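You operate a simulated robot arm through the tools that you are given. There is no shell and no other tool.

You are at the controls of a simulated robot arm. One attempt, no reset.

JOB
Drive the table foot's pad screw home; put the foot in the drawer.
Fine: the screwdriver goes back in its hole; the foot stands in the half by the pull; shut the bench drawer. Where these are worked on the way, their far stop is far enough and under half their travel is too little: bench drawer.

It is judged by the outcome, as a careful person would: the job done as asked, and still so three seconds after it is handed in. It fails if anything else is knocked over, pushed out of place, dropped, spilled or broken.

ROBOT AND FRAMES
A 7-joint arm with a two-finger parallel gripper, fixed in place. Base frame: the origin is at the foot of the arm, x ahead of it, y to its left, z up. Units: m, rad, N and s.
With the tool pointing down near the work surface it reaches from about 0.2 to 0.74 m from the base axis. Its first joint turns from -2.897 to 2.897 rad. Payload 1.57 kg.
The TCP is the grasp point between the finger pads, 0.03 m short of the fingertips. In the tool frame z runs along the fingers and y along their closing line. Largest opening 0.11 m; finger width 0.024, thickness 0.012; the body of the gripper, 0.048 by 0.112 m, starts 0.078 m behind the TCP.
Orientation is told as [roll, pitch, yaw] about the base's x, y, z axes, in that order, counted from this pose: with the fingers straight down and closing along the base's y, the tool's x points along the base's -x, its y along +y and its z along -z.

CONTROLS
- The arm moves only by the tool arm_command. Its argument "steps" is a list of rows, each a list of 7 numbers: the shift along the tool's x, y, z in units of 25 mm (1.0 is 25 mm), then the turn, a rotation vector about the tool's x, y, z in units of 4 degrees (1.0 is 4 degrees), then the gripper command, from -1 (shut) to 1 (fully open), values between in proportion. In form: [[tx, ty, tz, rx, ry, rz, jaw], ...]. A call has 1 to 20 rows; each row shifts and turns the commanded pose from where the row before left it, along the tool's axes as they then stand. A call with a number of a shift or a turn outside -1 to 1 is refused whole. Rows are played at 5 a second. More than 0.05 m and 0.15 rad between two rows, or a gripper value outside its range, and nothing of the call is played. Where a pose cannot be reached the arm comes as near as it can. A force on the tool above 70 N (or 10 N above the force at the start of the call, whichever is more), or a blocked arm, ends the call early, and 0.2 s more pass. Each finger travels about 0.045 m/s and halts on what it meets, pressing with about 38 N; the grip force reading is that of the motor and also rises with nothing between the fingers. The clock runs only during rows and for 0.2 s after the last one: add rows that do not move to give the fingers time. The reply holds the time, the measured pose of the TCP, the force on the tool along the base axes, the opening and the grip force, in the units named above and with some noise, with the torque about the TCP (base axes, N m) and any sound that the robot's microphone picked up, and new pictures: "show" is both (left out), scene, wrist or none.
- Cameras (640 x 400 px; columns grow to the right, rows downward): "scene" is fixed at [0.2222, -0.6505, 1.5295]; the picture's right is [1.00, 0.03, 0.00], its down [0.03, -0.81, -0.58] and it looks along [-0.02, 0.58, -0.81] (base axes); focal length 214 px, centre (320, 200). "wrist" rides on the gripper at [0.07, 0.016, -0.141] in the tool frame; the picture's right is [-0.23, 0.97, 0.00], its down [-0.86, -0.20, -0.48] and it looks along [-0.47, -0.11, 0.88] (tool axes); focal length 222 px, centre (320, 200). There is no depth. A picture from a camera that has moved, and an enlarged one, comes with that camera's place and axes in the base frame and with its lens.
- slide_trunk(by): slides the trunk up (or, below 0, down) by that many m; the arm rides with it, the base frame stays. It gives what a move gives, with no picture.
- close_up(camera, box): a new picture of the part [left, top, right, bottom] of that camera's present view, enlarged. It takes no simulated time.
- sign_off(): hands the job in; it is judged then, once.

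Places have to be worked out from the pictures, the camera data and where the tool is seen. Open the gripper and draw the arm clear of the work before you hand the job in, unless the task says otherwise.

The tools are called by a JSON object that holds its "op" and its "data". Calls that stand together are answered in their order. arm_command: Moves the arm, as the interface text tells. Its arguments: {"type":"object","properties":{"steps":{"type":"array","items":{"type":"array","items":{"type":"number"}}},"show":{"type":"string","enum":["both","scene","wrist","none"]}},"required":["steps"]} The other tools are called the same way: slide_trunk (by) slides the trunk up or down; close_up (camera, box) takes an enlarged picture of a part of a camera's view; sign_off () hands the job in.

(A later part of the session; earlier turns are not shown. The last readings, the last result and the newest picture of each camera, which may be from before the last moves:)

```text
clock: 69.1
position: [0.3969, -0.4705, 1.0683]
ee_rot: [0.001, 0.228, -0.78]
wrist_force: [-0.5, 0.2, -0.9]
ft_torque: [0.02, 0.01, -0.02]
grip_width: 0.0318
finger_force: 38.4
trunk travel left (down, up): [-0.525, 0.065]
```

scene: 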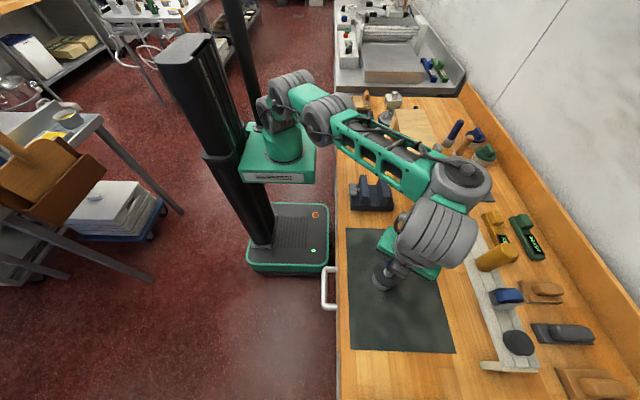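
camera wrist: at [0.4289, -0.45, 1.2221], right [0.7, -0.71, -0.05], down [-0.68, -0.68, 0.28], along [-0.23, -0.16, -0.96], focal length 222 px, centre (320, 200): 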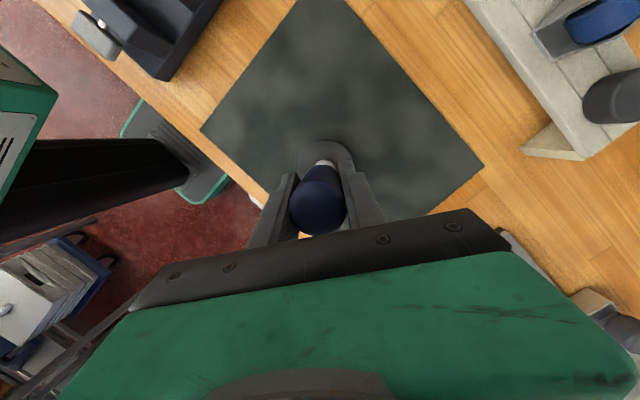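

Continuing back to yaw ≈57° (180° index), where the scene camera sees the bit clearly.

{"op": "arm_command", "data": {"steps": [[0, 0, 0, 0.222, 0, -0.975, -1], [0, 0, 0, 0.222, 0, -0.975, -1], [0, 0, 0, 0.222, 0, -0.975, -1], [0, 0, 0, 0.222, 0, -0.975, -1], [0, 0, 0, 0.222, 0, -0.975, -1], [0, 0, 0, 0.222, 0, -0.975, -1], [0, 0, 0, 0.222, 0, -0.975, -1], [0, 0, 0, 0.222, 0, -0.975, -1], [0, 0, 0, 0.222, 0, -0.975, -1], [0, 0, 0, 0.222, 0, -0.975, -1], [0, 0, 0, 0.222, 0, -0.975, -1], [0, 0, 0, 0.222, 0, -0.975, -1], [0, 0, 0, 0.222, 0, -0.975, -1], [0, 0, 0, 0.222, 0, -0.975, -1], [0, 0, 0, 0.222, 0, -0.975, -1], [0, 0, 0, 0.222, 0, -0.975, -1], [0, 0, 0, 0.222, 0, -0.975, -1], [0, 0, 0, 0.222, 0, -0.975, -1], [0, 0, 0, 0.222, 0, -0.975, -1], [0, 0, 0, 0.222, 0, -0.975, -1]], "show": "none"}}

{"op": "arm_command", "data": {"steps": [[0, 0, 0, 0.222, 0, -0.975, -1], [0, 0, 0, 0.222, 0, -0.975, -1], [0, 0, 0, 0.222, 0, -0.975, -1], [0, 0, 0, 0.222, 0, -0.975, -1], [0, 0, 0, 0.222, 0, -0.975, -1], [0, 0, 0, 0.089, 0, -0.39, -1], [0, 0, 0, 0, 0, 0, -1]], "show": "none"}}

{"op": "close_up", "data": {"camera": "scene", "box": [378, 255, 400, 277]}}

```text
clock: 73.3
position: [0.3964, -0.4706, 1.0688]
ee_rot: [0.002, 0.226, 0.618]
wrist_force: [-0.9, 0.5, -1.0]
ft_torque: [0.01, -0.02, 0.01]
grip_width: 0.032
finger_force: 37.6
trunk travel left (down, up): [-0.525, 0.065]
```

```text
clock: 74.9
position: [0.3951, -0.471, 1.0689]
ee_rot: [0.001, 0.223, 0.993]
wrist_force: [-0.5, 0.1, -0.9]
ft_torque: [-0.02, -0.03, -0.02]
grip_width: 0.032
finger_force: 38.4
trunk travel left (down, up): [-0.525, 0.065]
```

```text
16.00 times, centred on (389, 266) of scene
camera zoom: at [0.2222, -0.6505, 1.5295], right [1.0, 0.03, 0.0], down [0.03, -0.81, -0.58], along [-0.02, 0.58, -0.81], focal length 3432 px, centre (-784, -856)
```

zoom: 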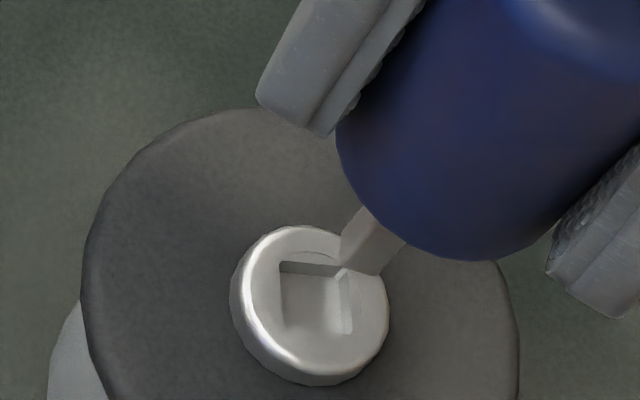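

The tip appears about (+2.3,+1.3) mm off the recess centre. I correct that and lower 10 mm, then re-check.

{"op": "arm_command", "data": {"steps": [[-0.007, 0.041, 0.408, 0, 0, 0, -1], [0, 0, 0, 0, 0, 0, -1]], "show": "none"}}

{"op": "close_up", "data": {"camera": "scene", "box": [378, 255, 400, 277]}}

```text
clock: 75.5
position: [0.3943, -0.4723, 1.0588]
ee_rot: [0.004, 0.223, 0.994]
wrist_force: [0.7, -0.5, -0.5]
ft_torque: [0.0, -0.01, -0.04]
grip_width: 0.0318
finger_force: 38.1
trunk travel left (down, up): [-0.525, 0.065]
```

```text
16.00 times, centred on (389, 266) of scene
camera zoom: at [0.2222, -0.6505, 1.5295], right [1.0, 0.03, 0.0], down [0.03, -0.81, -0.58], along [-0.02, 0.58, -0.81], focal length 3432 px, centre (-784, -856)
```

zoom: 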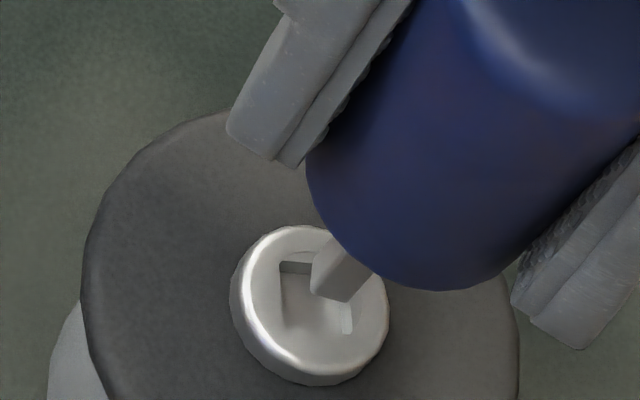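

Now the tip projects right onto the recess centre. I lower into it until light contact.

{"op": "arm_command", "data": {"steps": [[-0.066, 0, 0.293, 0, 0, 0, -1], [-0.066, 0, 0.293, 0, 0, 0, -1], [-0.035, 0, 0.156, 0, 0, 0, -1], [0, 0, 0, 0, 0, 0, -1]], "show": "none"}}

{"op": "close_up", "data": {"camera": "scene", "box": [378, 255, 400, 277]}}

```text
clock: 76.5
position: [0.4003, -0.4768, 1.0477]
ee_rot: [0.007, 0.22, 0.995]
wrist_force: [-0.1, 0.2, -0.4]
ft_torque: [-0.01, -0.01, -0.01]
grip_width: 0.0318
finger_force: 37.5
out of reach, approached as far as the arm can: row 1, 2
trunk travel left (down, up): [-0.525, 0.065]
```

```text
16.00 times, centred on (389, 266) of scene
camera zoom: at [0.2222, -0.6505, 1.5295], right [1.0, 0.03, 0.0], down [0.03, -0.81, -0.58], along [-0.02, 0.58, -0.81], focal length 3432 px, centre (-784, -856)
```

zoom: 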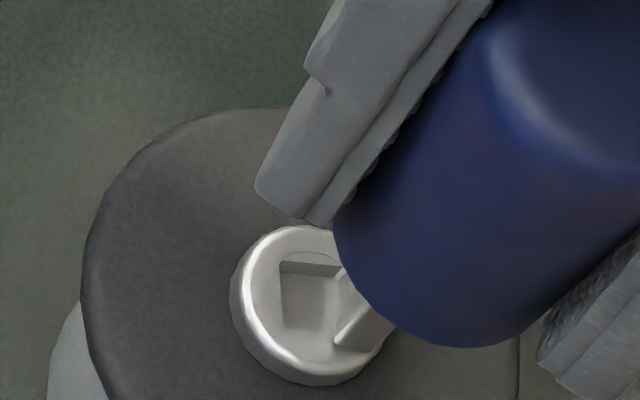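

Another wrist limit at this yaw pushed the tip sideways (no contact force). Since the bit fits loosely at any angle, I raise it, turn clockwise to yaw ≈40° where I know I can go down, and realign.

{"op": "arm_command", "data": {"steps": [[0.177, 0, -0.78, 0, 0, 0, -1], [-0.04, 0.332, -0.009, 0, 0, 0, -1], [0, 0, 0, -0.189, 0, 0.829, -1], [0, 0, 0, -0.189, 0, 0.829, -1], [0, 0, 0, -0.189, 0, 0.829, -1], [0, 0, 0, -0.189, 0, 0.829, -1], [0, 0, 0, -0.189, 0, 0.829, -1], [0, 0, 0, 0, 0, 0, -1]], "show": "none"}}

{"op": "close_up", "data": {"camera": "scene", "box": [378, 255, 400, 277]}}

```text
clock: 78.3
position: [0.391, -0.4702, 1.0648]
ee_rot: [0.004, 0.225, 0.694]
wrist_force: [-0.4, 0.4, -0.3]
ft_torque: [-0.02, 0.0, 0.01]
grip_width: 0.0321
finger_force: 37.9
trunk travel left (down, up): [-0.525, 0.065]
```

```text
16.00 times, centred on (389, 266) of scene
camera zoom: at [0.2222, -0.6505, 1.5295], right [1.0, 0.03, 0.0], down [0.03, -0.81, -0.58], along [-0.02, 0.58, -0.81], focal length 3432 px, centre (-784, -856)
```

zoom: 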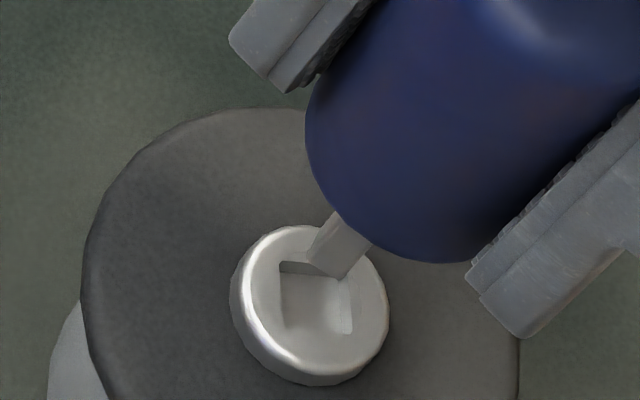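

Tip offset is about (−1.7,+2.2) mm from centre; I correct it and go down 8 mm for a check.

{"op": "arm_command", "data": {"steps": [[-0.066, -0.11, 0.313, 0, 0, 0, -1], [0, 0, 0, 0, 0, 0, -1]], "show": "none"}}

{"op": "close_up", "data": {"camera": "scene", "box": [378, 255, 400, 277]}}

```text
clock: 78.9
position: [0.3933, -0.4722, 1.058]
ee_rot: [0.0, 0.225, 0.694]
wrist_force: [0.1, -0.3, -1.2]
ft_torque: [-0.01, 0.0, -0.04]
grip_width: 0.0321
finger_force: 37.8
trunk travel left (down, up): [-0.525, 0.065]
```

```text
16.00 times, centred on (389, 266) of scene
camera zoom: at [0.2222, -0.6505, 1.5295], right [1.0, 0.03, 0.0], down [0.03, -0.81, -0.58], along [-0.02, 0.58, -0.81], focal length 3432 px, centre (-784, -856)
```

zoom: 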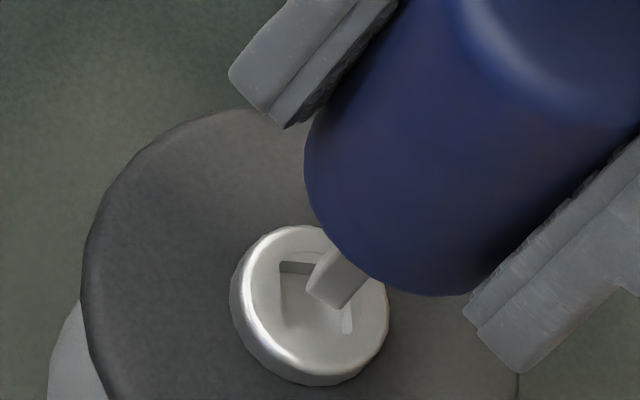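

Aligned. Lowering 14 mm into the recess.

{"op": "arm_command", "data": {"steps": [[-0.0625, 0, 0.273, 0, 0, 0, -1], [-0.0625, 0, 0.273, 0, 0, 0, -1], [0, 0, 0, 0, 0, 0, -1]], "show": "none"}}

{"op": "close_up", "data": {"camera": "scene", "box": [378, 255, 400, 277]}}

```text
clock: 79.7
position: [0.3943, -0.4722, 1.0437]
ee_rot: [0.002, 0.225, 0.697]
wrist_force: [-0.3, 0.0, -0.9]
ft_torque: [-0.01, 0.0, -0.01]
grip_width: 0.0316
finger_force: 38.5
trunk travel left (down, up): [-0.525, 0.065]
```

```text
16.00 times, centred on (389, 266) of scene
camera zoom: at [0.2222, -0.6505, 1.5295], right [1.0, 0.03, 0.0], down [0.03, -0.81, -0.58], along [-0.02, 0.58, -0.81], focal length 3432 px, centre (-784, -856)
```

zoom: 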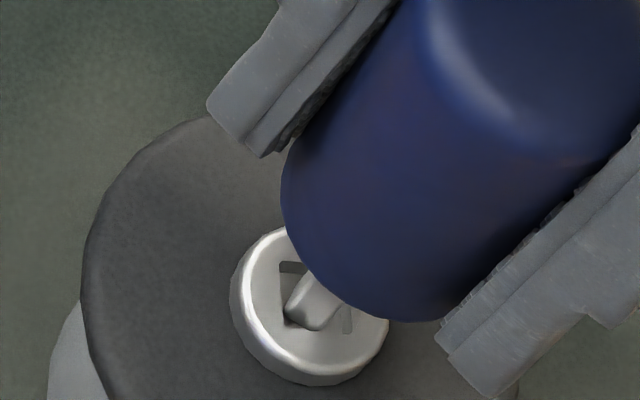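

{"op": "arm_command", "data": {"steps": [[-0.036, 0, 0.156, 0, 0, 0, -1], [0, 0, 0, 0, 0, 0, -1]], "show": "none"}}

```text
clock: 80.3
position: [0.3943, -0.4715, 1.0401]
ee_rot: [0.004, 0.225, 0.696]
wrist_force: [0.3, -0.7, -0.8]
ft_torque: [0.01, 0.0, -0.01]
grip_width: 0.0316
finger_force: 37.9
trunk travel left (down, up): [-0.525, 0.065]
```

No contact yet; 3 mm further.

{"op": "arm_command", "data": {"steps": [[-0.027, 0, 0.117, 0, 0, 0, -1], [0, 0, 0, 0, 0, 0, -1], [0, 0, 0, 0, 0, 0, -1]], "show": "none"}}

{"op": "close_up", "data": {"camera": "scene", "box": [378, 255, 400, 277]}}

```text
clock: 81.1
position: [0.3931, -0.4725, 1.0397]
ee_rot: [-0.001, 0.224, 0.696]
wrist_force: [0.7, -0.6, 18.6]
ft_torque: [0.03, -0.11, 0.01]
grip_width: 0.0317
finger_force: 38.1
trunk travel left (down, up): [-0.525, 0.065]
```

```text
16.00 times, centred on (389, 266) of scene
camera zoom: at [0.2222, -0.6505, 1.5295], right [1.0, 0.03, 0.0], down [0.03, -0.81, -0.58], along [-0.02, 0.58, -0.81], focal length 3432 px, centre (-784, -856)
```

zoom: 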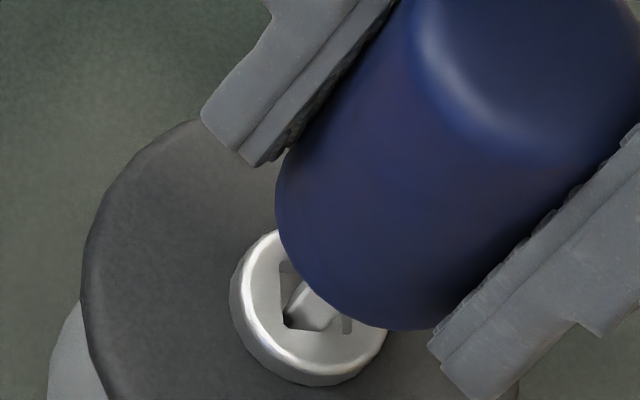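

Contact (18.6 N). I turn clockwise 60°, following down about 0.1 mm per row, and look.

{"op": "arm_command", "data": {"steps": [[0, 0, 0.004, -0.223, 0, 0.975, -1], [0, 0, 0.004, -0.223, 0, 0.975, -1], [0, 0, 0.004, -0.223, 0, 0.975, -1], [0, 0, 0.004, -0.223, 0, 0.975, -1], [0, 0, 0.004, -0.223, 0, 0.975, -1], [0, 0, 0.004, -0.223, 0, 0.975, -1], [0, 0, 0.004, -0.223, 0, 0.975, -1], [0, 0, 0.004, -0.223, 0, 0.975, -1], [0, 0, 0, 0, 0, 0, -1]], "show": "none"}}

{"op": "close_up", "data": {"camera": "scene", "box": [378, 255, 400, 277]}}

```text
clock: 83.1
position: [0.393, -0.4713, 1.0383]
ee_rot: [0.0, 0.225, 0.136]
wrist_force: [-0.4, -0.1, 29.1]
ft_torque: [0.03, -0.04, 0.44]
grip_width: 0.0322
finger_force: 37.8
trunk travel left (down, up): [-0.525, 0.065]
```

```text
16.00 times, centred on (389, 266) of scene
camera zoom: at [0.2222, -0.6505, 1.5295], right [1.0, 0.03, 0.0], down [0.03, -0.81, -0.58], along [-0.02, 0.58, -0.81], focal length 3432 px, centre (-784, -856)
```

zoom: 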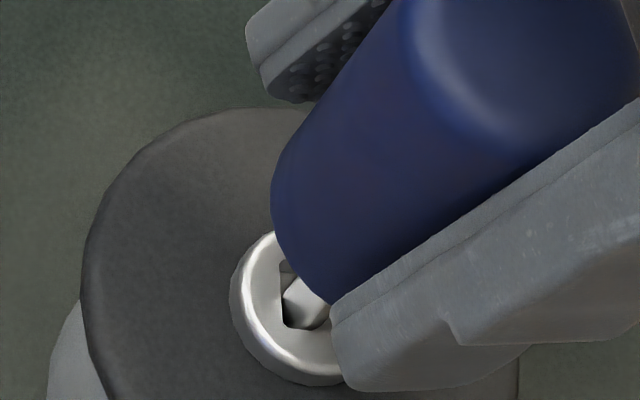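

Torque has risen to 0.44 N·m and the recess didn't turn this time – the screw may already be seated. I turn a little more (16°) to see whether it moves or just loads up.

{"op": "arm_command", "data": {"steps": [[0, 0, 0, -0.223, 0, 0.975, -1], [0, 0, 0, -0.223, 0, 0.975, -1], [0, 0, 0, -0.223, 0, 0.975, -1], [0, 0, 0, -0.223, 0, 0.975, -1], [0, 0, 0, 0, 0, 0, -1]], "show": "none"}}

{"op": "close_up", "data": {"camera": "scene", "box": [378, 255, 400, 277]}}

```text
clock: 84.3
position: [0.3917, -0.4702, 1.0377]
ee_rot: [0.0, 0.226, -0.142]
wrist_force: [0.2, 2.4, 29.7]
ft_torque: [0.24, -0.12, 0.45]
grip_width: 0.0319
finger_force: 37.9
trunk travel left (down, up): [-0.525, 0.065]
```

```text
16.00 times, centred on (389, 266) of scene
camera zoom: at [0.2222, -0.6505, 1.5295], right [1.0, 0.03, 0.0], down [0.03, -0.81, -0.58], along [-0.02, 0.58, -0.81], focal length 3432 px, centre (-784, -856)
```

zoom: 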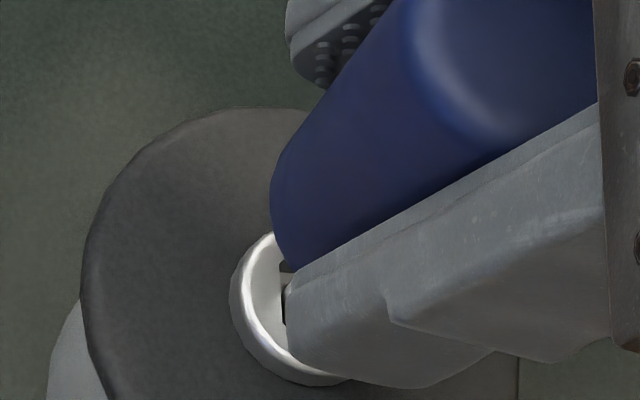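

Torque stays at 0.45 N·m and the recess doesn't turn any more: the screw seems to be at its stop. I lift the bit straight out and will inspect the head from a grazing angle before putting the driver away.

{"op": "arm_command", "data": {"steps": [[0.179, 0, -0.78, 0, 0, 0, -1], [0.179, 0, -0.78, 0, 0, 0, -1], [0.179, 0, -0.78, 0, 0, 0, -1], [0.179, 0, -0.78, 0, 0, 0, -1], [0, 0, 0, 0, 0, 0, -1]], "show": "both"}}

{"op": "close_up", "data": {"camera": "scene", "box": [378, 255, 400, 277]}}

```text
clock: 85.5
position: [0.3929, -0.4722, 1.1158]
ee_rot: [0.002, 0.228, -0.14]
wrist_force: [-0.2, 0.6, -0.8]
ft_torque: [0.02, 0.01, -0.01]
grip_width: 0.032
finger_force: 37.6
trunk travel left (down, up): [-0.525, 0.065]
camera wrist: at [0.3592, -0.4527, 1.2702], right [0.36, 0.93, -0.05], down [0.9, -0.33, 0.27], along [0.24, -0.14, -0.96], focal length 222 px, centre (320, 200)
```

scene: 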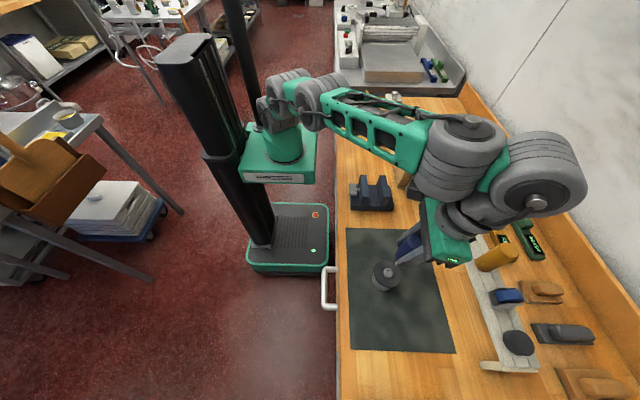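
wrist: 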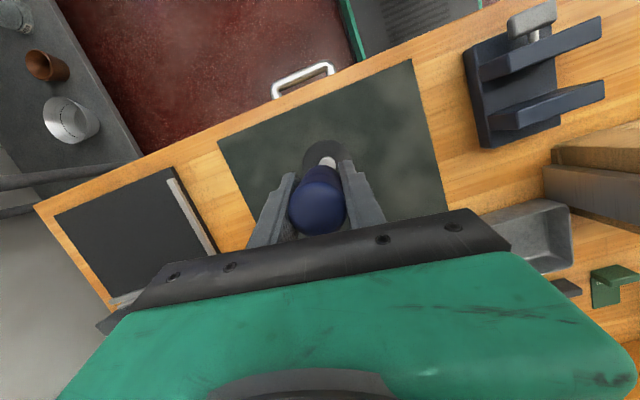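

```text
16.00 times, centred on (389, 266) of scene
camera zoom: at [0.2222, -0.6505, 1.5295], right [1.0, 0.03, 0.0], down [0.03, -0.81, -0.58], along [-0.02, 0.58, -0.81], focal length 3432 px, centre (-784, -856)
```

zoom: 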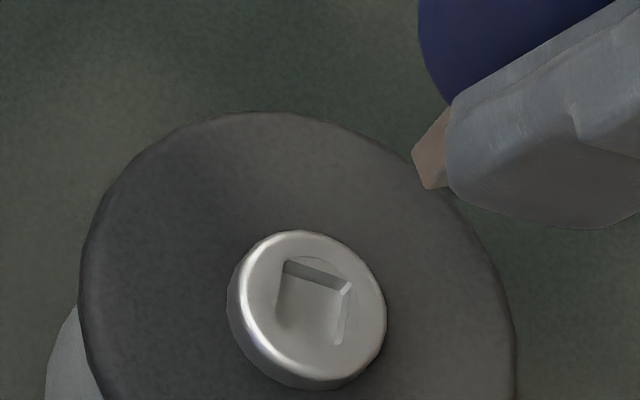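

The recess and the whole foot turned together ~15° at the end (foot shifted only ~1 mm), so the screw no longer turns relative to the foot – it appears home. I rotate back to yaw 45° at this height, then go out toward the rack.

{"op": "arm_command", "data": {"steps": [[0, 0, 0, 0.224, 0, -0.974, -1], [0, 0, 0, 0.224, 0, -0.974, -1], [0, 0, 0, 0.224, 0, -0.974, -1], [0, 0, 0, 0.224, 0, -0.974, -1], [0, 0, 0, 0.224, 0, -0.974, -1], [0, 0, 0, 0.224, 0, -0.974, -1], [0, 0, 0, 0.224, 0, -0.974, -1], [0, 0, 0, 0.224, 0, -0.974, -1], [0, 0, 0, 0.224, 0, -0.974, -1], [0, 0, 0, 0.224, 0, -0.974, -1], [0, 0, 0, 0.224, 0, -0.974, -1], [0, 0, 0, 0.224, 0, -0.974, -1], [0, 0, 0, 0.224, 0, -0.974, -1], [0, 0, 0, 0, 0, 0, -1]], "show": "none"}}

{"op": "close_up", "data": {"camera": "scene", "box": [370, 250, 410, 290]}}

```text
clock: 88.5
position: [0.3932, -0.473, 1.1161]
ee_rot: [0.003, 0.225, 0.766]
wrist_force: [-0.1, -0.5, -1.4]
ft_torque: [-0.02, -0.01, 0.03]
grip_width: 0.0321
finger_force: 38.1
trunk travel left (down, up): [-0.525, 0.065]
```

```text
10.00 times, centred on (390, 270) of scene
camera zoom: at [0.2222, -0.6505, 1.5295], right [1.0, 0.03, 0.0], down [0.03, -0.81, -0.58], along [-0.02, 0.58, -0.81], focal length 2145 px, centre (-380, -500)
```

zoom: 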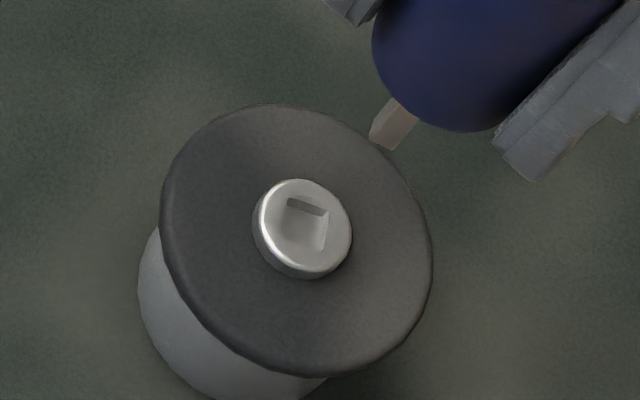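

{"op": "close_up", "data": {"camera": "scene", "box": [379, 262, 397, 280]}}

{"op": "close_up", "data": {"camera": "wrist", "box": [285, 130, 365, 190]}}

```text
16.00 times, centred on (388, 271) of scene
camera zoom: at [0.2222, -0.6505, 1.5295], right [1.0, 0.03, 0.0], down [0.03, -0.81, -0.58], along [-0.02, 0.58, -0.81], focal length 3432 px, centre (-768, -936)
```

zoom: 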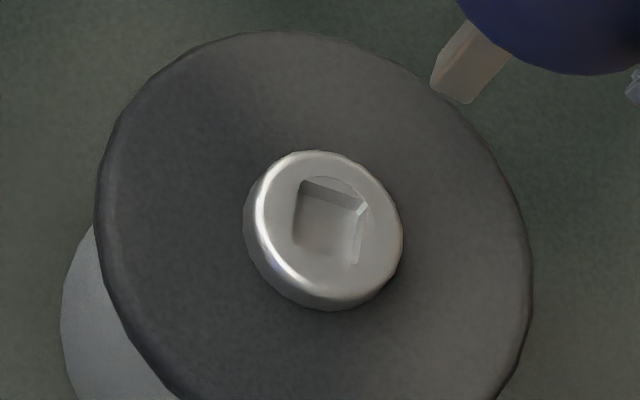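

```text
6.67 times, centred on (325, 160) of wrist
camera zoom: at [0.356, -0.4866, 1.2698], right [-0.52, 0.86, -0.05], down [0.82, 0.51, 0.28], along [0.26, 0.1, -0.96], focal length 1481 px, centre (287, 467)
```

zoom: 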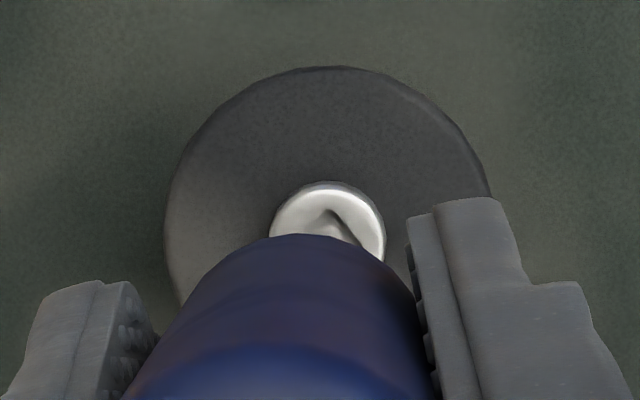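

Still not conclusive from above. I carry the driver out to (0.588,-0.312,1.138), then turn to yaw 150° where the wrist camera sees the foot at a grazing angle.

{"op": "arm_command", "data": {"steps": [[-0.963, -0.0764, -0.311, 0, 0, 0, -1], [-0.963, -0.0764, -0.311, 0, 0, 0, -1], [-0.963, -0.0764, -0.311, 0, 0, 0, -1], [-0.963, -0.0764, -0.311, 0, 0, 0, -1], [-0.963, -0.0764, -0.311, 0, 0, 0, -1], [-0.963, -0.0764, -0.311, 0, 0, 0, -1], [-0.963, -0.0764, -0.311, 0, 0, 0, -1], [-0.963, -0.0764, -0.311, 0, 0, 0, -1], [-0.963, -0.0764, -0.311, 0, 0, 0, -1], [-0.963, -0.0764, -0.311, 0, 0, 0, -1], [0, 0, 0, 0.224, 0, -0.974, -1], [0, 0, 0, 0.224, 0, -0.974, -1], [0, 0, 0, 0.224, 0, -0.974, -1], [0, 0, 0, 0.224, 0, -0.974, -1], [0, 0, 0, 0.224, 0, -0.974, -1], [0, 0, 0, 0.224, 0, -0.974, -1], [0, 0, 0, 0.224, 0, -0.974, -1], [0, 0, 0, 0.224, 0, -0.974, -1]], "show": "none"}}

{"op": "arm_command", "data": {"steps": [[0, 0, 0, 0.224, 0, -0.974, -1], [0, 0, 0, 0.224, 0, -0.974, -1], [0, 0, 0, 0.224, 0, -0.974, -1], [0, 0, 0, 0.224, 0, -0.974, -1], [0, 0, 0, 0.224, 0, -0.974, -1], [0, 0, 0, 0.224, 0, -0.974, -1], [0, 0, 0, 0.224, 0, -0.974, -1], [0, 0, 0, 0.224, 0, -0.974, -1], [0, 0, 0, 0.224, 0, -0.974, -1], [0, 0, 0, 0.224, 0, -0.974, -1], [0, 0, 0, 0.224, 0, -0.974, -1], [0, 0, 0, 0.224, 0, -0.974, -1], [0, 0, 0, 0.224, 0, -0.974, -1], [0, 0, 0, 0.224, 0, -0.974, -1], [0, 0, 0, 0.224, 0, -0.974, -1], [0, 0, 0, 0.224, 0, -0.974, -1], [0, 0, 0, 0.224, 0, -0.974, -1], [0, 0, 0, 0.224, 0, -0.974, -1], [0, 0, 0, 0.145, 0, -0.63, -1]], "show": "both"}}

```text
clock: 92.3
position: [0.5895, -0.3115, 1.1382]
ee_rot: [-0.002, 0.225, 1.326]
wrist_force: [0.5, -0.5, -0.4]
ft_torque: [0.0, 0.03, -0.02]
grip_width: 0.0319
finger_force: 38.2
trunk travel left (down, up): [-0.525, 0.065]
```

```text
clock: 96.3
position: [0.588, -0.3114, 1.1375]
ee_rot: [-0.004, 0.227, 2.629]
wrist_force: [0.7, -0.2, -0.5]
ft_torque: [-0.03, -0.01, -0.03]
grip_width: 0.0317
finger_force: 37.9
trunk travel left (down, up): [-0.525, 0.065]
camera wrist: at [0.6117, -0.3442, 1.2925], right [-0.67, -0.74, -0.05], down [-0.72, 0.64, 0.27], along [-0.17, 0.22, -0.96], focal length 222 px, centre (320, 200)
```

scene: 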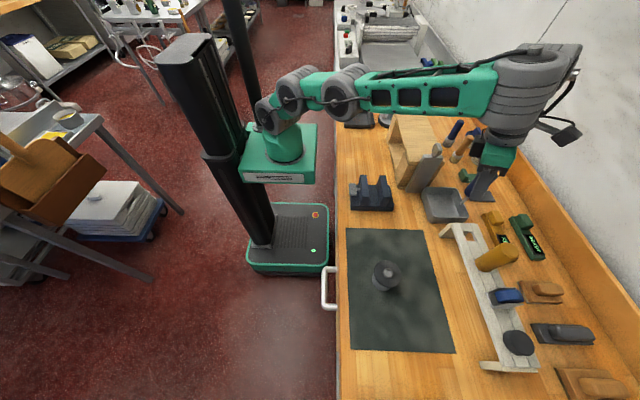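
wrist: 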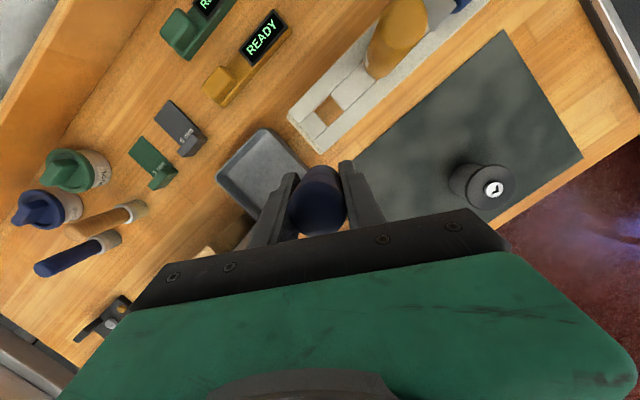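

Now to the same viewpoint as before (0.642,-0.263,1.11) for a direct comparison of the screw head.

{"op": "arm_command", "data": {"steps": [[0.223, -0.911, 0.429, 0, 0, 0, -1], [0.223, -0.911, 0.429, 0, 0, 0, -1], [0.223, -0.911, 0.429, 0, 0, 0, -1], [0, 0, 0, 0, 0, 0, -1]], "show": "wrist"}}

{"op": "close_up", "data": {"camera": "wrist", "box": [540, 180, 590, 215]}}

{"op": "close_up", "data": {"camera": "wrist", "box": [480, 150, 620, 240]}}

```text
clock: 97.3
position: [0.6435, -0.2647, 1.112]
ee_rot: [-0.001, 0.225, 2.626]
wrist_force: [0.0, 0.5, -0.7]
ft_torque: [0.01, 0.02, -0.05]
grip_width: 0.032
finger_force: 38.1
trunk travel left (down, up): [-0.525, 0.065]
camera wrist: at [0.6667, -0.2966, 1.2647], right [-0.67, -0.74, -0.05], down [-0.72, 0.64, 0.27], along [-0.17, 0.22, -0.96], focal length 222 px, centre (320, 200)
```

wrist: 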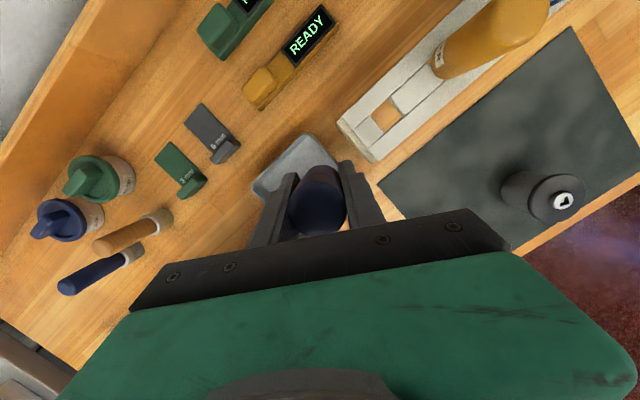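

```text
11.43 times, centred on (565, 198) of wrist
camera zoom: at [0.6667, -0.2966, 1.2647], right [-0.67, -0.74, -0.05], down [-0.72, 0.64, 0.27], along [-0.17, 0.22, -0.96], focal length 2538 px, centre (-2480, 229)
```

zoom: 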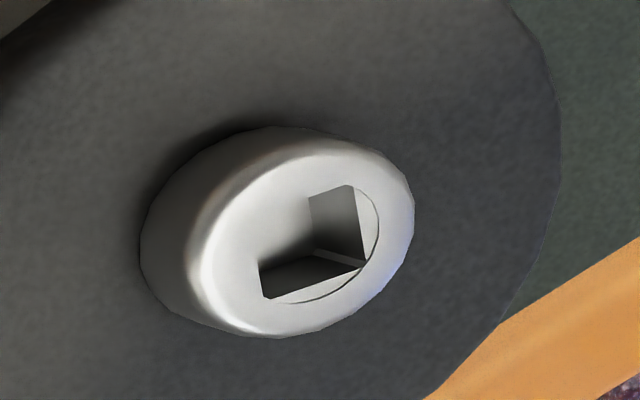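

```text
4.44 times, centred on (550, 195) of wrist
camera zoom: at [0.6667, -0.2966, 1.2647], right [-0.67, -0.74, -0.05], down [-0.72, 0.64, 0.27], along [-0.17, 0.22, -0.96], focal length 987 px, centre (-702, 222)
```

zoom: 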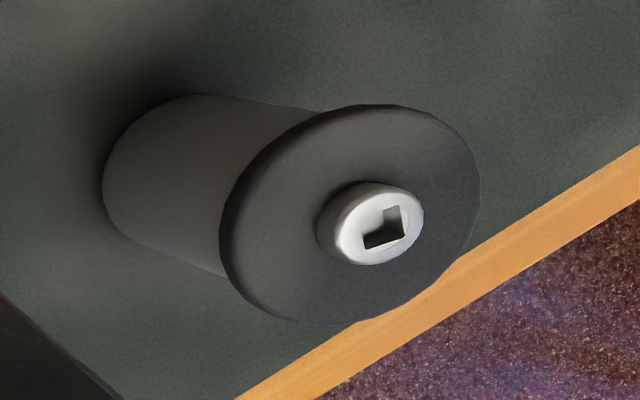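

The head now sits tight on the pad: the broad shadow gap seen before is gone and the offset matches a flush head. Together with the torque stop, the screw is home. I return the driver: move back over its hole.

{"op": "arm_command", "data": {"steps": [[0.507, 0.88, 0.035, 0, 0, 0, -1], [0.507, 0.88, 0.035, 0, 0, 0, -1], [0.507, 0.88, 0.035, 0, 0, 0, -1], [0.507, 0.88, 0.035, 0, 0, 0, -1], [0, 0, 0, 0, 0, 0, -1]], "show": "wrist"}}

{"op": "close_up", "data": {"camera": "scene", "box": [450, 205, 505, 250]}}

```text
clock: 98.5
position: [0.644, -0.3654, 1.1186]
ee_rot: [-0.002, 0.226, 2.626]
wrist_force: [-1.1, 0.6, -1.1]
ft_torque: [-0.02, -0.01, 0.02]
grip_width: 0.0317
finger_force: 37.5
trunk travel left (down, up): [-0.525, 0.065]
camera wrist: at [0.6669, -0.3981, 1.2721], right [-0.67, -0.74, -0.05], down [-0.72, 0.64, 0.27], along [-0.17, 0.22, -0.96], focal length 222 px, centre (320, 200)
```

wrist: 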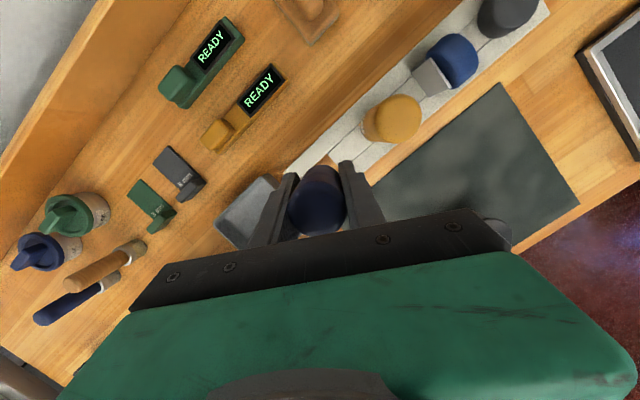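

```text
8.89 times, centred on (478, 228) of scene
camera zoom: at [0.2222, -0.6505, 1.5295], right [1.0, 0.03, 0.0], down [0.03, -0.81, -0.58], along [-0.02, 0.58, -0.81], focal length 1906 px, centre (-1080, -44)
```

zoom: 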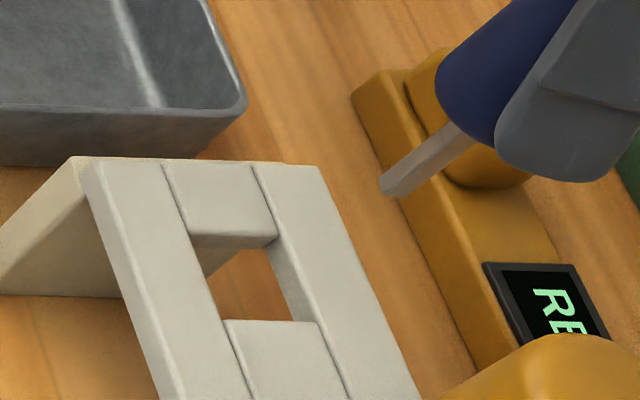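

Tip appears a few mm further +x than when I first lifted it; I zoom in to check whether the driver has tilted in the grip.

{"op": "close_up", "data": {"camera": "scene", "box": [476, 208, 506, 232]}}

{"op": "close_up", "data": {"camera": "wrist", "box": [280, 130, 360, 240]}}

```text
16.00 times, centred on (491, 220) of scene
camera zoom: at [0.2222, -0.6505, 1.5295], right [1.0, 0.03, 0.0], down [0.03, -0.81, -0.58], along [-0.02, 0.58, -0.81], focal length 3432 px, centre (-2416, -120)
```

zoom: 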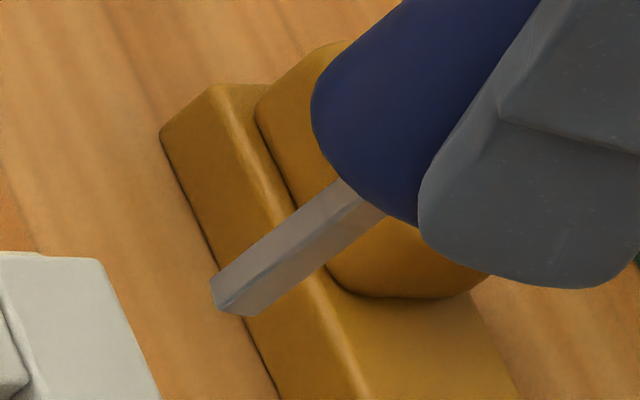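

```text
3.64 times, centred on (320, 185) of wrist
camera zoom: at [0.6669, -0.3981, 1.2721], right [-0.67, -0.74, -0.05], down [-0.72, 0.64, 0.27], along [-0.17, 0.22, -0.96], focal length 808 px, centre (320, 254)
```

zoom: 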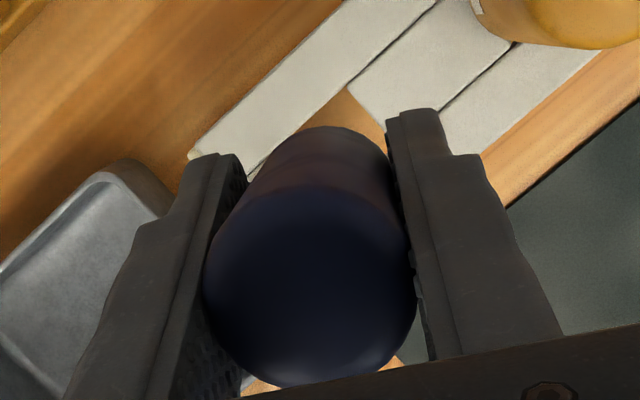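

No tilt – the driver just slipped a couple of mm; it's still vertical. The tip projects within ~3 mm of the hole centre. I nudge (−1,+2) mm and descend until the tip is just above the plank.

{"op": "arm_command", "data": {"steps": [[-0.203, -0.017, 0.769, 0, 0, 0, -1], [-0.203, -0.017, 0.769, 0, 0, 0, -1], [-0.203, -0.017, 0.769, 0, 0, 0, -1], [0, 0, 0, 0, 0, 0, -1]], "show": "none"}}

{"op": "close_up", "data": {"camera": "scene", "box": [450, 215, 500, 250]}}

```text
clock: 99.5
position: [0.6428, -0.3637, 1.0587]
ee_rot: [-0.002, 0.227, 2.626]
wrist_force: [0.7, 0.4, -0.7]
ft_torque: [0.04, -0.04, 0.02]
grip_width: 0.0317
finger_force: 37.7
trunk travel left (down, up): [-0.525, 0.065]
```

```text
11.43 times, centred on (475, 232) of scene
camera zoom: at [0.2222, -0.6505, 1.5295], right [1.0, 0.03, 0.0], down [0.03, -0.81, -0.58], along [-0.02, 0.58, -0.81], focal length 2451 px, centre (-1451, -171)
```

zoom: 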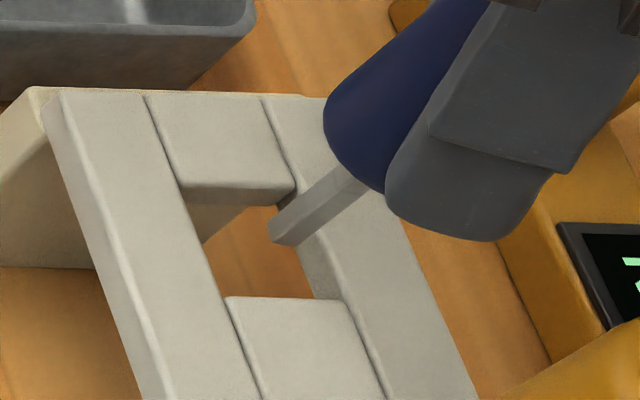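

Tip is centred over the hole. Descending into it.

{"op": "arm_command", "data": {"steps": [[-0.189, 0, 0.819, 0, 0, 0, -1], [-0.189, 0, 0.819, 0, 0, 0, -1], [0, 0, 0, 0, 0, 0, -1]], "show": "none"}}

{"op": "close_up", "data": {"camera": "scene", "box": [450, 215, 500, 250]}}

```text
clock: 100.3
position: [0.6424, -0.3628, 1.017]
ee_rot: [-0.002, 0.226, 2.626]
wrist_force: [-0.6, -0.2, -1.0]
ft_torque: [0.0, 0.01, 0.02]
grip_width: 0.0318
finger_force: 38.4
trunk travel left (down, up): [-0.525, 0.065]
```

```text
11.43 times, centred on (475, 232) of scene
camera zoom: at [0.2222, -0.6505, 1.5295], right [1.0, 0.03, 0.0], down [0.03, -0.81, -0.58], along [-0.02, 0.58, -0.81], focal length 2451 px, centre (-1451, -171)
```

zoom: 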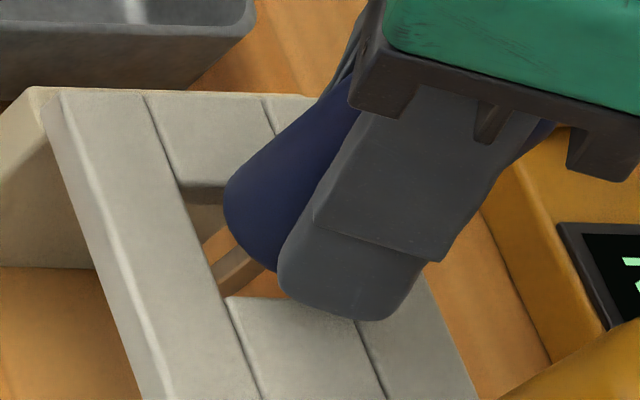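

The bit is in the hole, handle nearly down. I lower in small steps until it seats.

{"op": "arm_command", "data": {"steps": [[-0.027, 0, 0.117, 0, 0, 0, -1], [0, 0, 0, 0, 0, 0, -1]], "show": "none"}}

{"op": "arm_command", "data": {"steps": [[-0.018, 0, 0.078, 0, 0, 0, -1], [0, 0, 0, 0, 0, 0, -1]], "show": "none"}}

```text
clock: 100.9
position: [0.6424, -0.364, 1.0139]
ee_rot: [0.0, 0.228, 2.628]
wrist_force: [0.1, -0.4, -1.2]
ft_torque: [0.01, -0.03, 0.01]
grip_width: 0.0317
finger_force: 38.3
trunk travel left (down, up): [-0.525, 0.065]
```

```text
clock: 101.5
position: [0.643, -0.3631, 1.0111]
ee_rot: [-0.002, 0.229, 2.626]
wrist_force: [0.8, -0.3, -1.1]
ft_torque: [0.01, 0.02, -0.01]
grip_width: 0.0317
finger_force: 37.8
trunk travel left (down, up): [-0.525, 0.065]
```

{"op": "arm_command", "data": {"steps": [[-0.018, 0, 0.078, 0, 0, 0, -1], [0, 0, 0, 0, 0, 0, -1]], "show": "none"}}

{"op": "close_up", "data": {"camera": "scene", "box": [450, 215, 500, 250]}}

```text
clock: 102.1
position: [0.6431, -0.3624, 1.0107]
ee_rot: [-0.001, 0.228, 2.628]
wrist_force: [0.3, 0.3, -0.8]
ft_torque: [0.02, 0.03, 0.01]
grip_width: 0.0317
finger_force: 38.2
trunk travel left (down, up): [-0.525, 0.065]
```

```text
11.43 times, centred on (475, 232) of scene
camera zoom: at [0.2222, -0.6505, 1.5295], right [1.0, 0.03, 0.0], down [0.03, -0.81, -0.58], along [-0.02, 0.58, -0.81], focal length 2451 px, centre (-1451, -171)
```

zoom: 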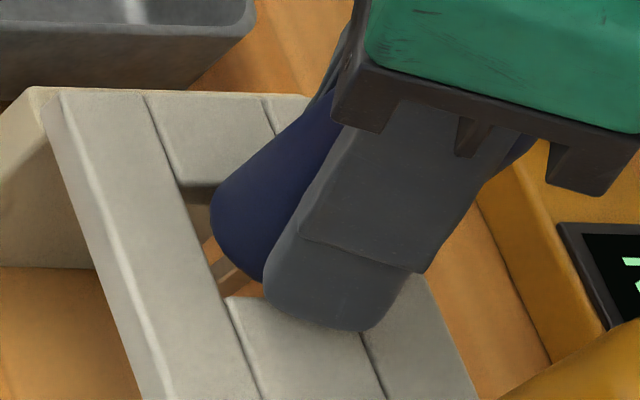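

{"op": "arm_command", "data": {"steps": [[-0.018, 0, 0.078, 0, 0, 0, -1], [0, 0, 0, 0, 0, 0, -1]], "show": "none"}}

{"op": "arm_command", "data": {"steps": [[-0.018, 0, 0.078, 0, 0, 0, -1], [0, 0, 0, 0, 0, 0, -1]], "show": "none"}}

```text
clock: 102.7
position: [0.6414, -0.3625, 1.0097]
ee_rot: [-0.003, 0.231, 2.628]
wrist_force: [1.6, -1.3, 7.6]
ft_torque: [0.04, 0.02, 0.02]
grip_width: 0.032
finger_force: 38.1
trunk travel left (down, up): [-0.525, 0.065]
```

```text
clock: 103.3
position: [0.6413, -0.3625, 1.01]
ee_rot: [-0.002, 0.232, 2.628]
wrist_force: [5.1, -3.7, 22.0]
ft_torque: [0.12, -0.05, -0.03]
grip_width: 0.0317
finger_force: 38.1
trunk travel left (down, up): [-0.525, 0.065]
```

Seated (22 N at z 1.010, same height as originally). I relieve the pressure and open the fingers.

{"op": "arm_command", "data": {"steps": [[0.03, 0, -0.13, 0, 0, 0, -1], [0, 0, 0, 0, 0, 0, -1], [0, 0, 0, 0, 0, 0, 0.3], [0, 0, 0, 0, 0, 0, 0.3], [0, 0, 0, 0, 0, 0, 0.3], [0, 0, 0, 0, 0, 0, 0.3]], "show": "wrist"}}

{"op": "close_up", "data": {"camera": "scene", "box": [450, 205, 510, 250]}}

{"op": "close_up", "data": {"camera": "wrist", "box": [270, 130, 370, 240]}}

```text
clock: 104.7
position: [0.6421, -0.3627, 1.0089]
ee_rot: [-0.002, 0.226, 2.628]
wrist_force: [0.2, -0.9, 0.5]
ft_torque: [-0.03, 0.01, 0.03]
grip_width: 0.0716
finger_force: 0.0
trunk travel left (down, up): [-0.525, 0.065]
camera wrist: at [0.6659, -0.3953, 1.1634], right [-0.67, -0.74, -0.05], down [-0.72, 0.64, 0.27], along [-0.17, 0.22, -0.96], focal length 222 px, centre (320, 200)
```

wrist: 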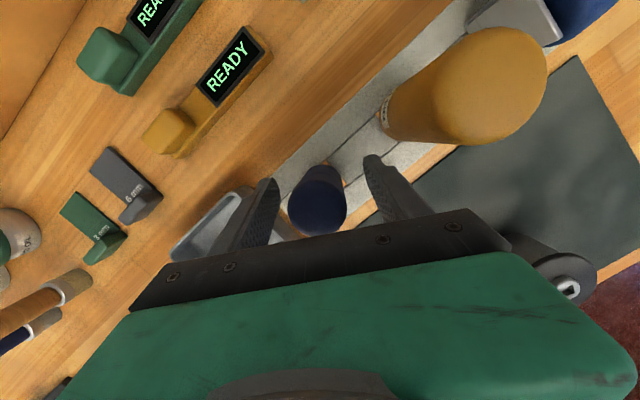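

```text
8.89 times, centred on (480, 228) of scene
camera zoom: at [0.2222, -0.6505, 1.5295], right [1.0, 0.03, 0.0], down [0.03, -0.81, -0.58], along [-0.02, 0.58, -0.81], focal length 1906 px, centre (-1102, -44)
```

zoom: 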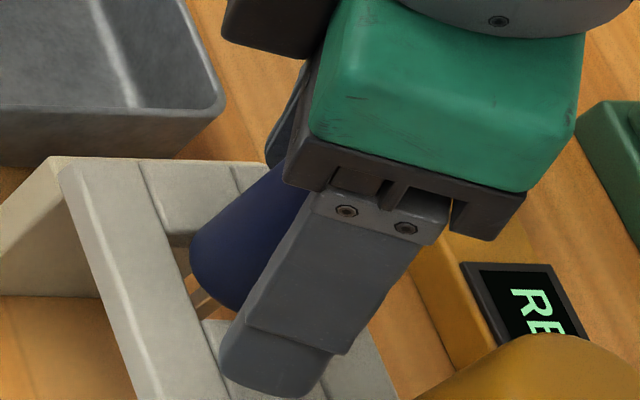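

```text
3.64 times, centred on (320, 185) of wrist
camera zoom: at [0.6659, -0.3953, 1.1634], right [-0.67, -0.74, -0.05], down [-0.72, 0.64, 0.27], along [-0.17, 0.22, -0.96], focal length 808 px, centre (320, 254)
```

zoom: 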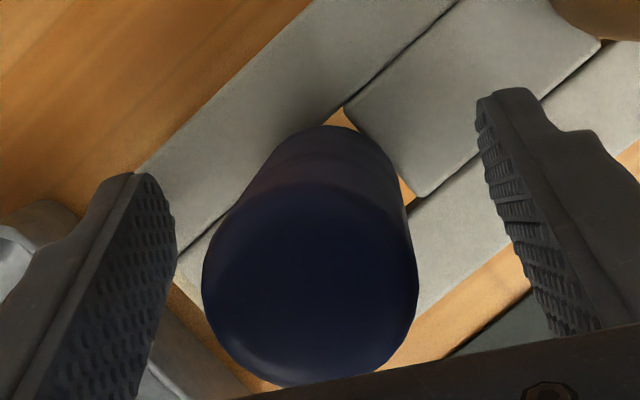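

The driver stands upright in its hole. I raise the gripper straight up clear of it.

{"op": "arm_command", "data": {"steps": [[0.207, 0, -0.896, 0, 0, 0, 0.3], [0.207, 0, -0.896, 0, 0, 0, 0.3], [0.207, 0, -0.896, 0, 0, 0, 0.3], [0.207, 0, -0.896, 0, 0, 0, 0.3], [0.207, 0, -0.896, 0, 0, 0, 0.3], [0, 0, 0, 0, 0, 0, 0.3]], "show": "both"}}

{"op": "close_up", "data": {"camera": "scene", "box": [435, 205, 515, 265]}}

```text
clock: 106.1
position: [0.6426, -0.3631, 1.1249]
ee_rot: [-0.001, 0.228, 2.627]
wrist_force: [0.4, 0.9, 0.9]
ft_torque: [-0.02, 0.01, 0.02]
grip_width: 0.0714
finger_force: 0.1
trunk travel left (down, up): [-0.525, 0.065]
camera wrist: at [0.6659, -0.3957, 1.2781], right [-0.67, -0.74, -0.05], down [-0.72, 0.64, 0.27], along [-0.17, 0.22, -0.96], focal length 222 px, centre (320, 200)
```

scene: 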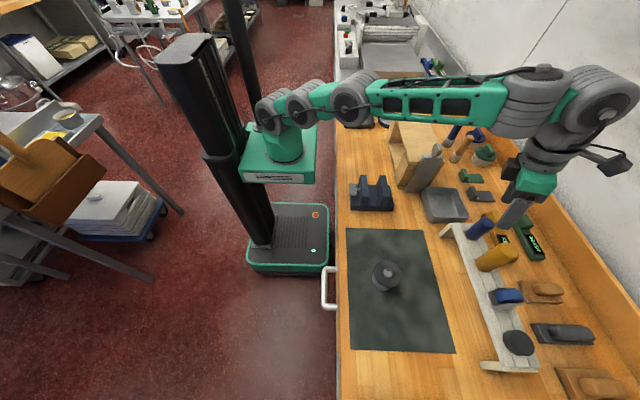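
wrist: 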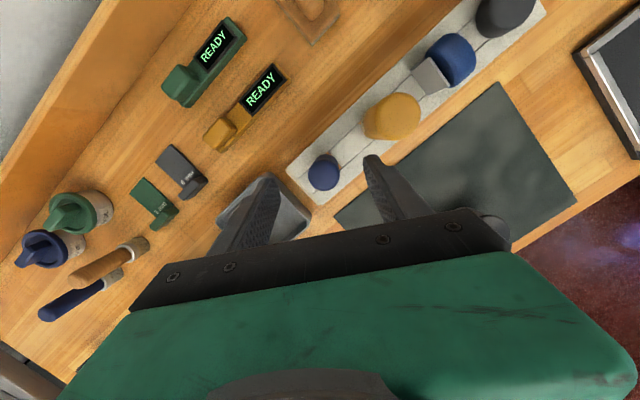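

```text
6.67 times, centred on (475, 235) of scene
camera zoom: at [0.2222, -0.6505, 1.5295], right [1.0, 0.03, 0.0], down [0.03, -0.81, -0.58], along [-0.02, 0.58, -0.81], focal length 1430 px, centre (-713, -33)
```

zoom: 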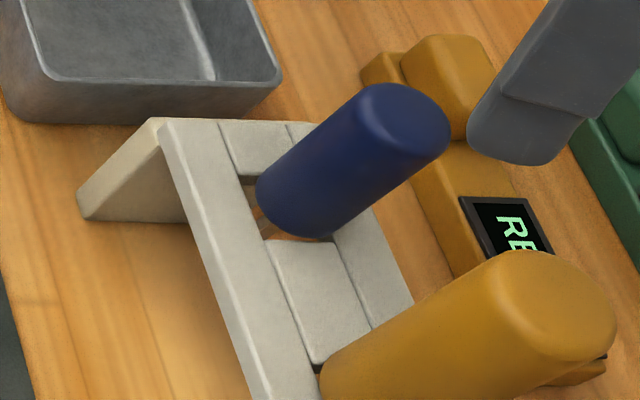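

The screwdriver is back in its hole, upright, just as before. Next is the drawer: the pull bar is at about x 0.231, y −0.416…−0.527, z 0.80. I retreat inward, bring the tool upright and turn it to yaw 90° (fingers closing along x).

{"op": "arm_command", "data": {"steps": [[-0.815, 0.471, -0.188, 0, 0, 0, 0.3], [-0.815, 0.471, -0.188, 0, 0, 0, 0.3], [-0.815, 0.471, -0.188, 0, 0, 0, 0.3], [-0.815, 0.471, -0.188, 0, 0, 0, 0.3], [-0.815, 0.471, -0.188, 0, 0, 0, 0.3], [0, 0, 0, 0, -0.815, 0, 0.3], [0, 0, 0, 0, -0.815, 0, 0.3], [0, 0, 0, 0, -0.815, 0, 0.3], [0, 0, 0, 0, -0.815, 0, 0.3], [0, 0, 0, 0, 0, 0, 0.3]], "show": "none"}}

{"op": "arm_command", "data": {"steps": [[0, 0, 0, 0, 0, 0.945, 0.3], [0, 0, 0, 0, 0, 0.945, 0.3], [0, 0, 0, 0, 0, 0.945, 0.3], [0, 0, 0, 0, 0, 0.945, 0.3], [0, 0, 0, 0, 0, 0.945, 0.3], [0, 0, 0, 0, 0, 0.945, 0.3], [0, 0, 0, 0, 0, 0.945, 0.3], [0, 0, 0, 0, 0, 0.945, 0.3], [0, 0, 0, 0, 0, 0.945, 0.3], [0, 0, 0, 0, 0, 0.945, 0.3], [0, 0, 0, 0, 0, 0.945, 0.3], [0, 0, 0, 0, 0, 0.945, 0.3], [0, 0, 0, 0, 0, 0.945, 0.3], [0, 0, 0, 0, 0, 0.945, 0.3], [0, 0, 0, 0, 0, 0.945, 0.3], [0, 0, 0, 0, 0, 0.945, 0.3], [0, 0, 0, 0, 0, 0, 0.3]], "show": "both"}}

```text
clock: 108.3
position: [0.522, -0.363, 1.125]
ee_rot: [-0.003, 0.0, 2.625]
wrist_force: [0.1, -0.8, -0.1]
ft_torque: [-0.02, -0.01, -0.01]
grip_width: 0.0713
finger_force: 0.1
trunk travel left (down, up): [-0.525, 0.065]
```

```text
clock: 111.9
position: [0.5218, -0.3623, 1.1246]
ee_rot: [0.0, -0.002, 1.572]
wrist_force: [0.4, -0.8, 0.4]
ft_torque: [0.0, -0.03, 0.02]
grip_width: 0.0712
finger_force: 0.1
trunk travel left (down, up): [-0.525, 0.065]
camera wrist: at [0.5057, -0.4334, 1.2666], right [-0.97, 0.23, 0.0], down [0.2, 0.85, 0.48], along [0.11, 0.47, -0.88], focal length 222 px, centre (320, 200)
```

scene: 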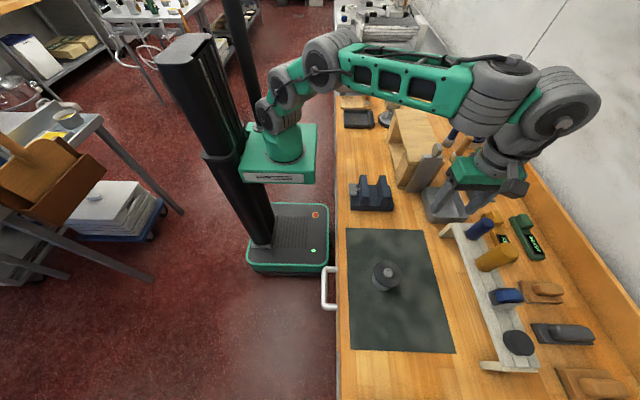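
wrist: 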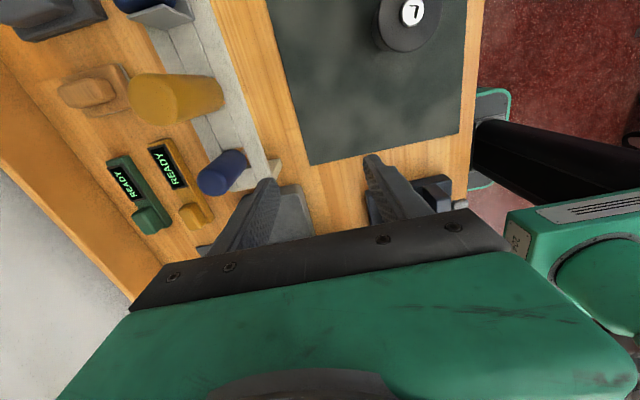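

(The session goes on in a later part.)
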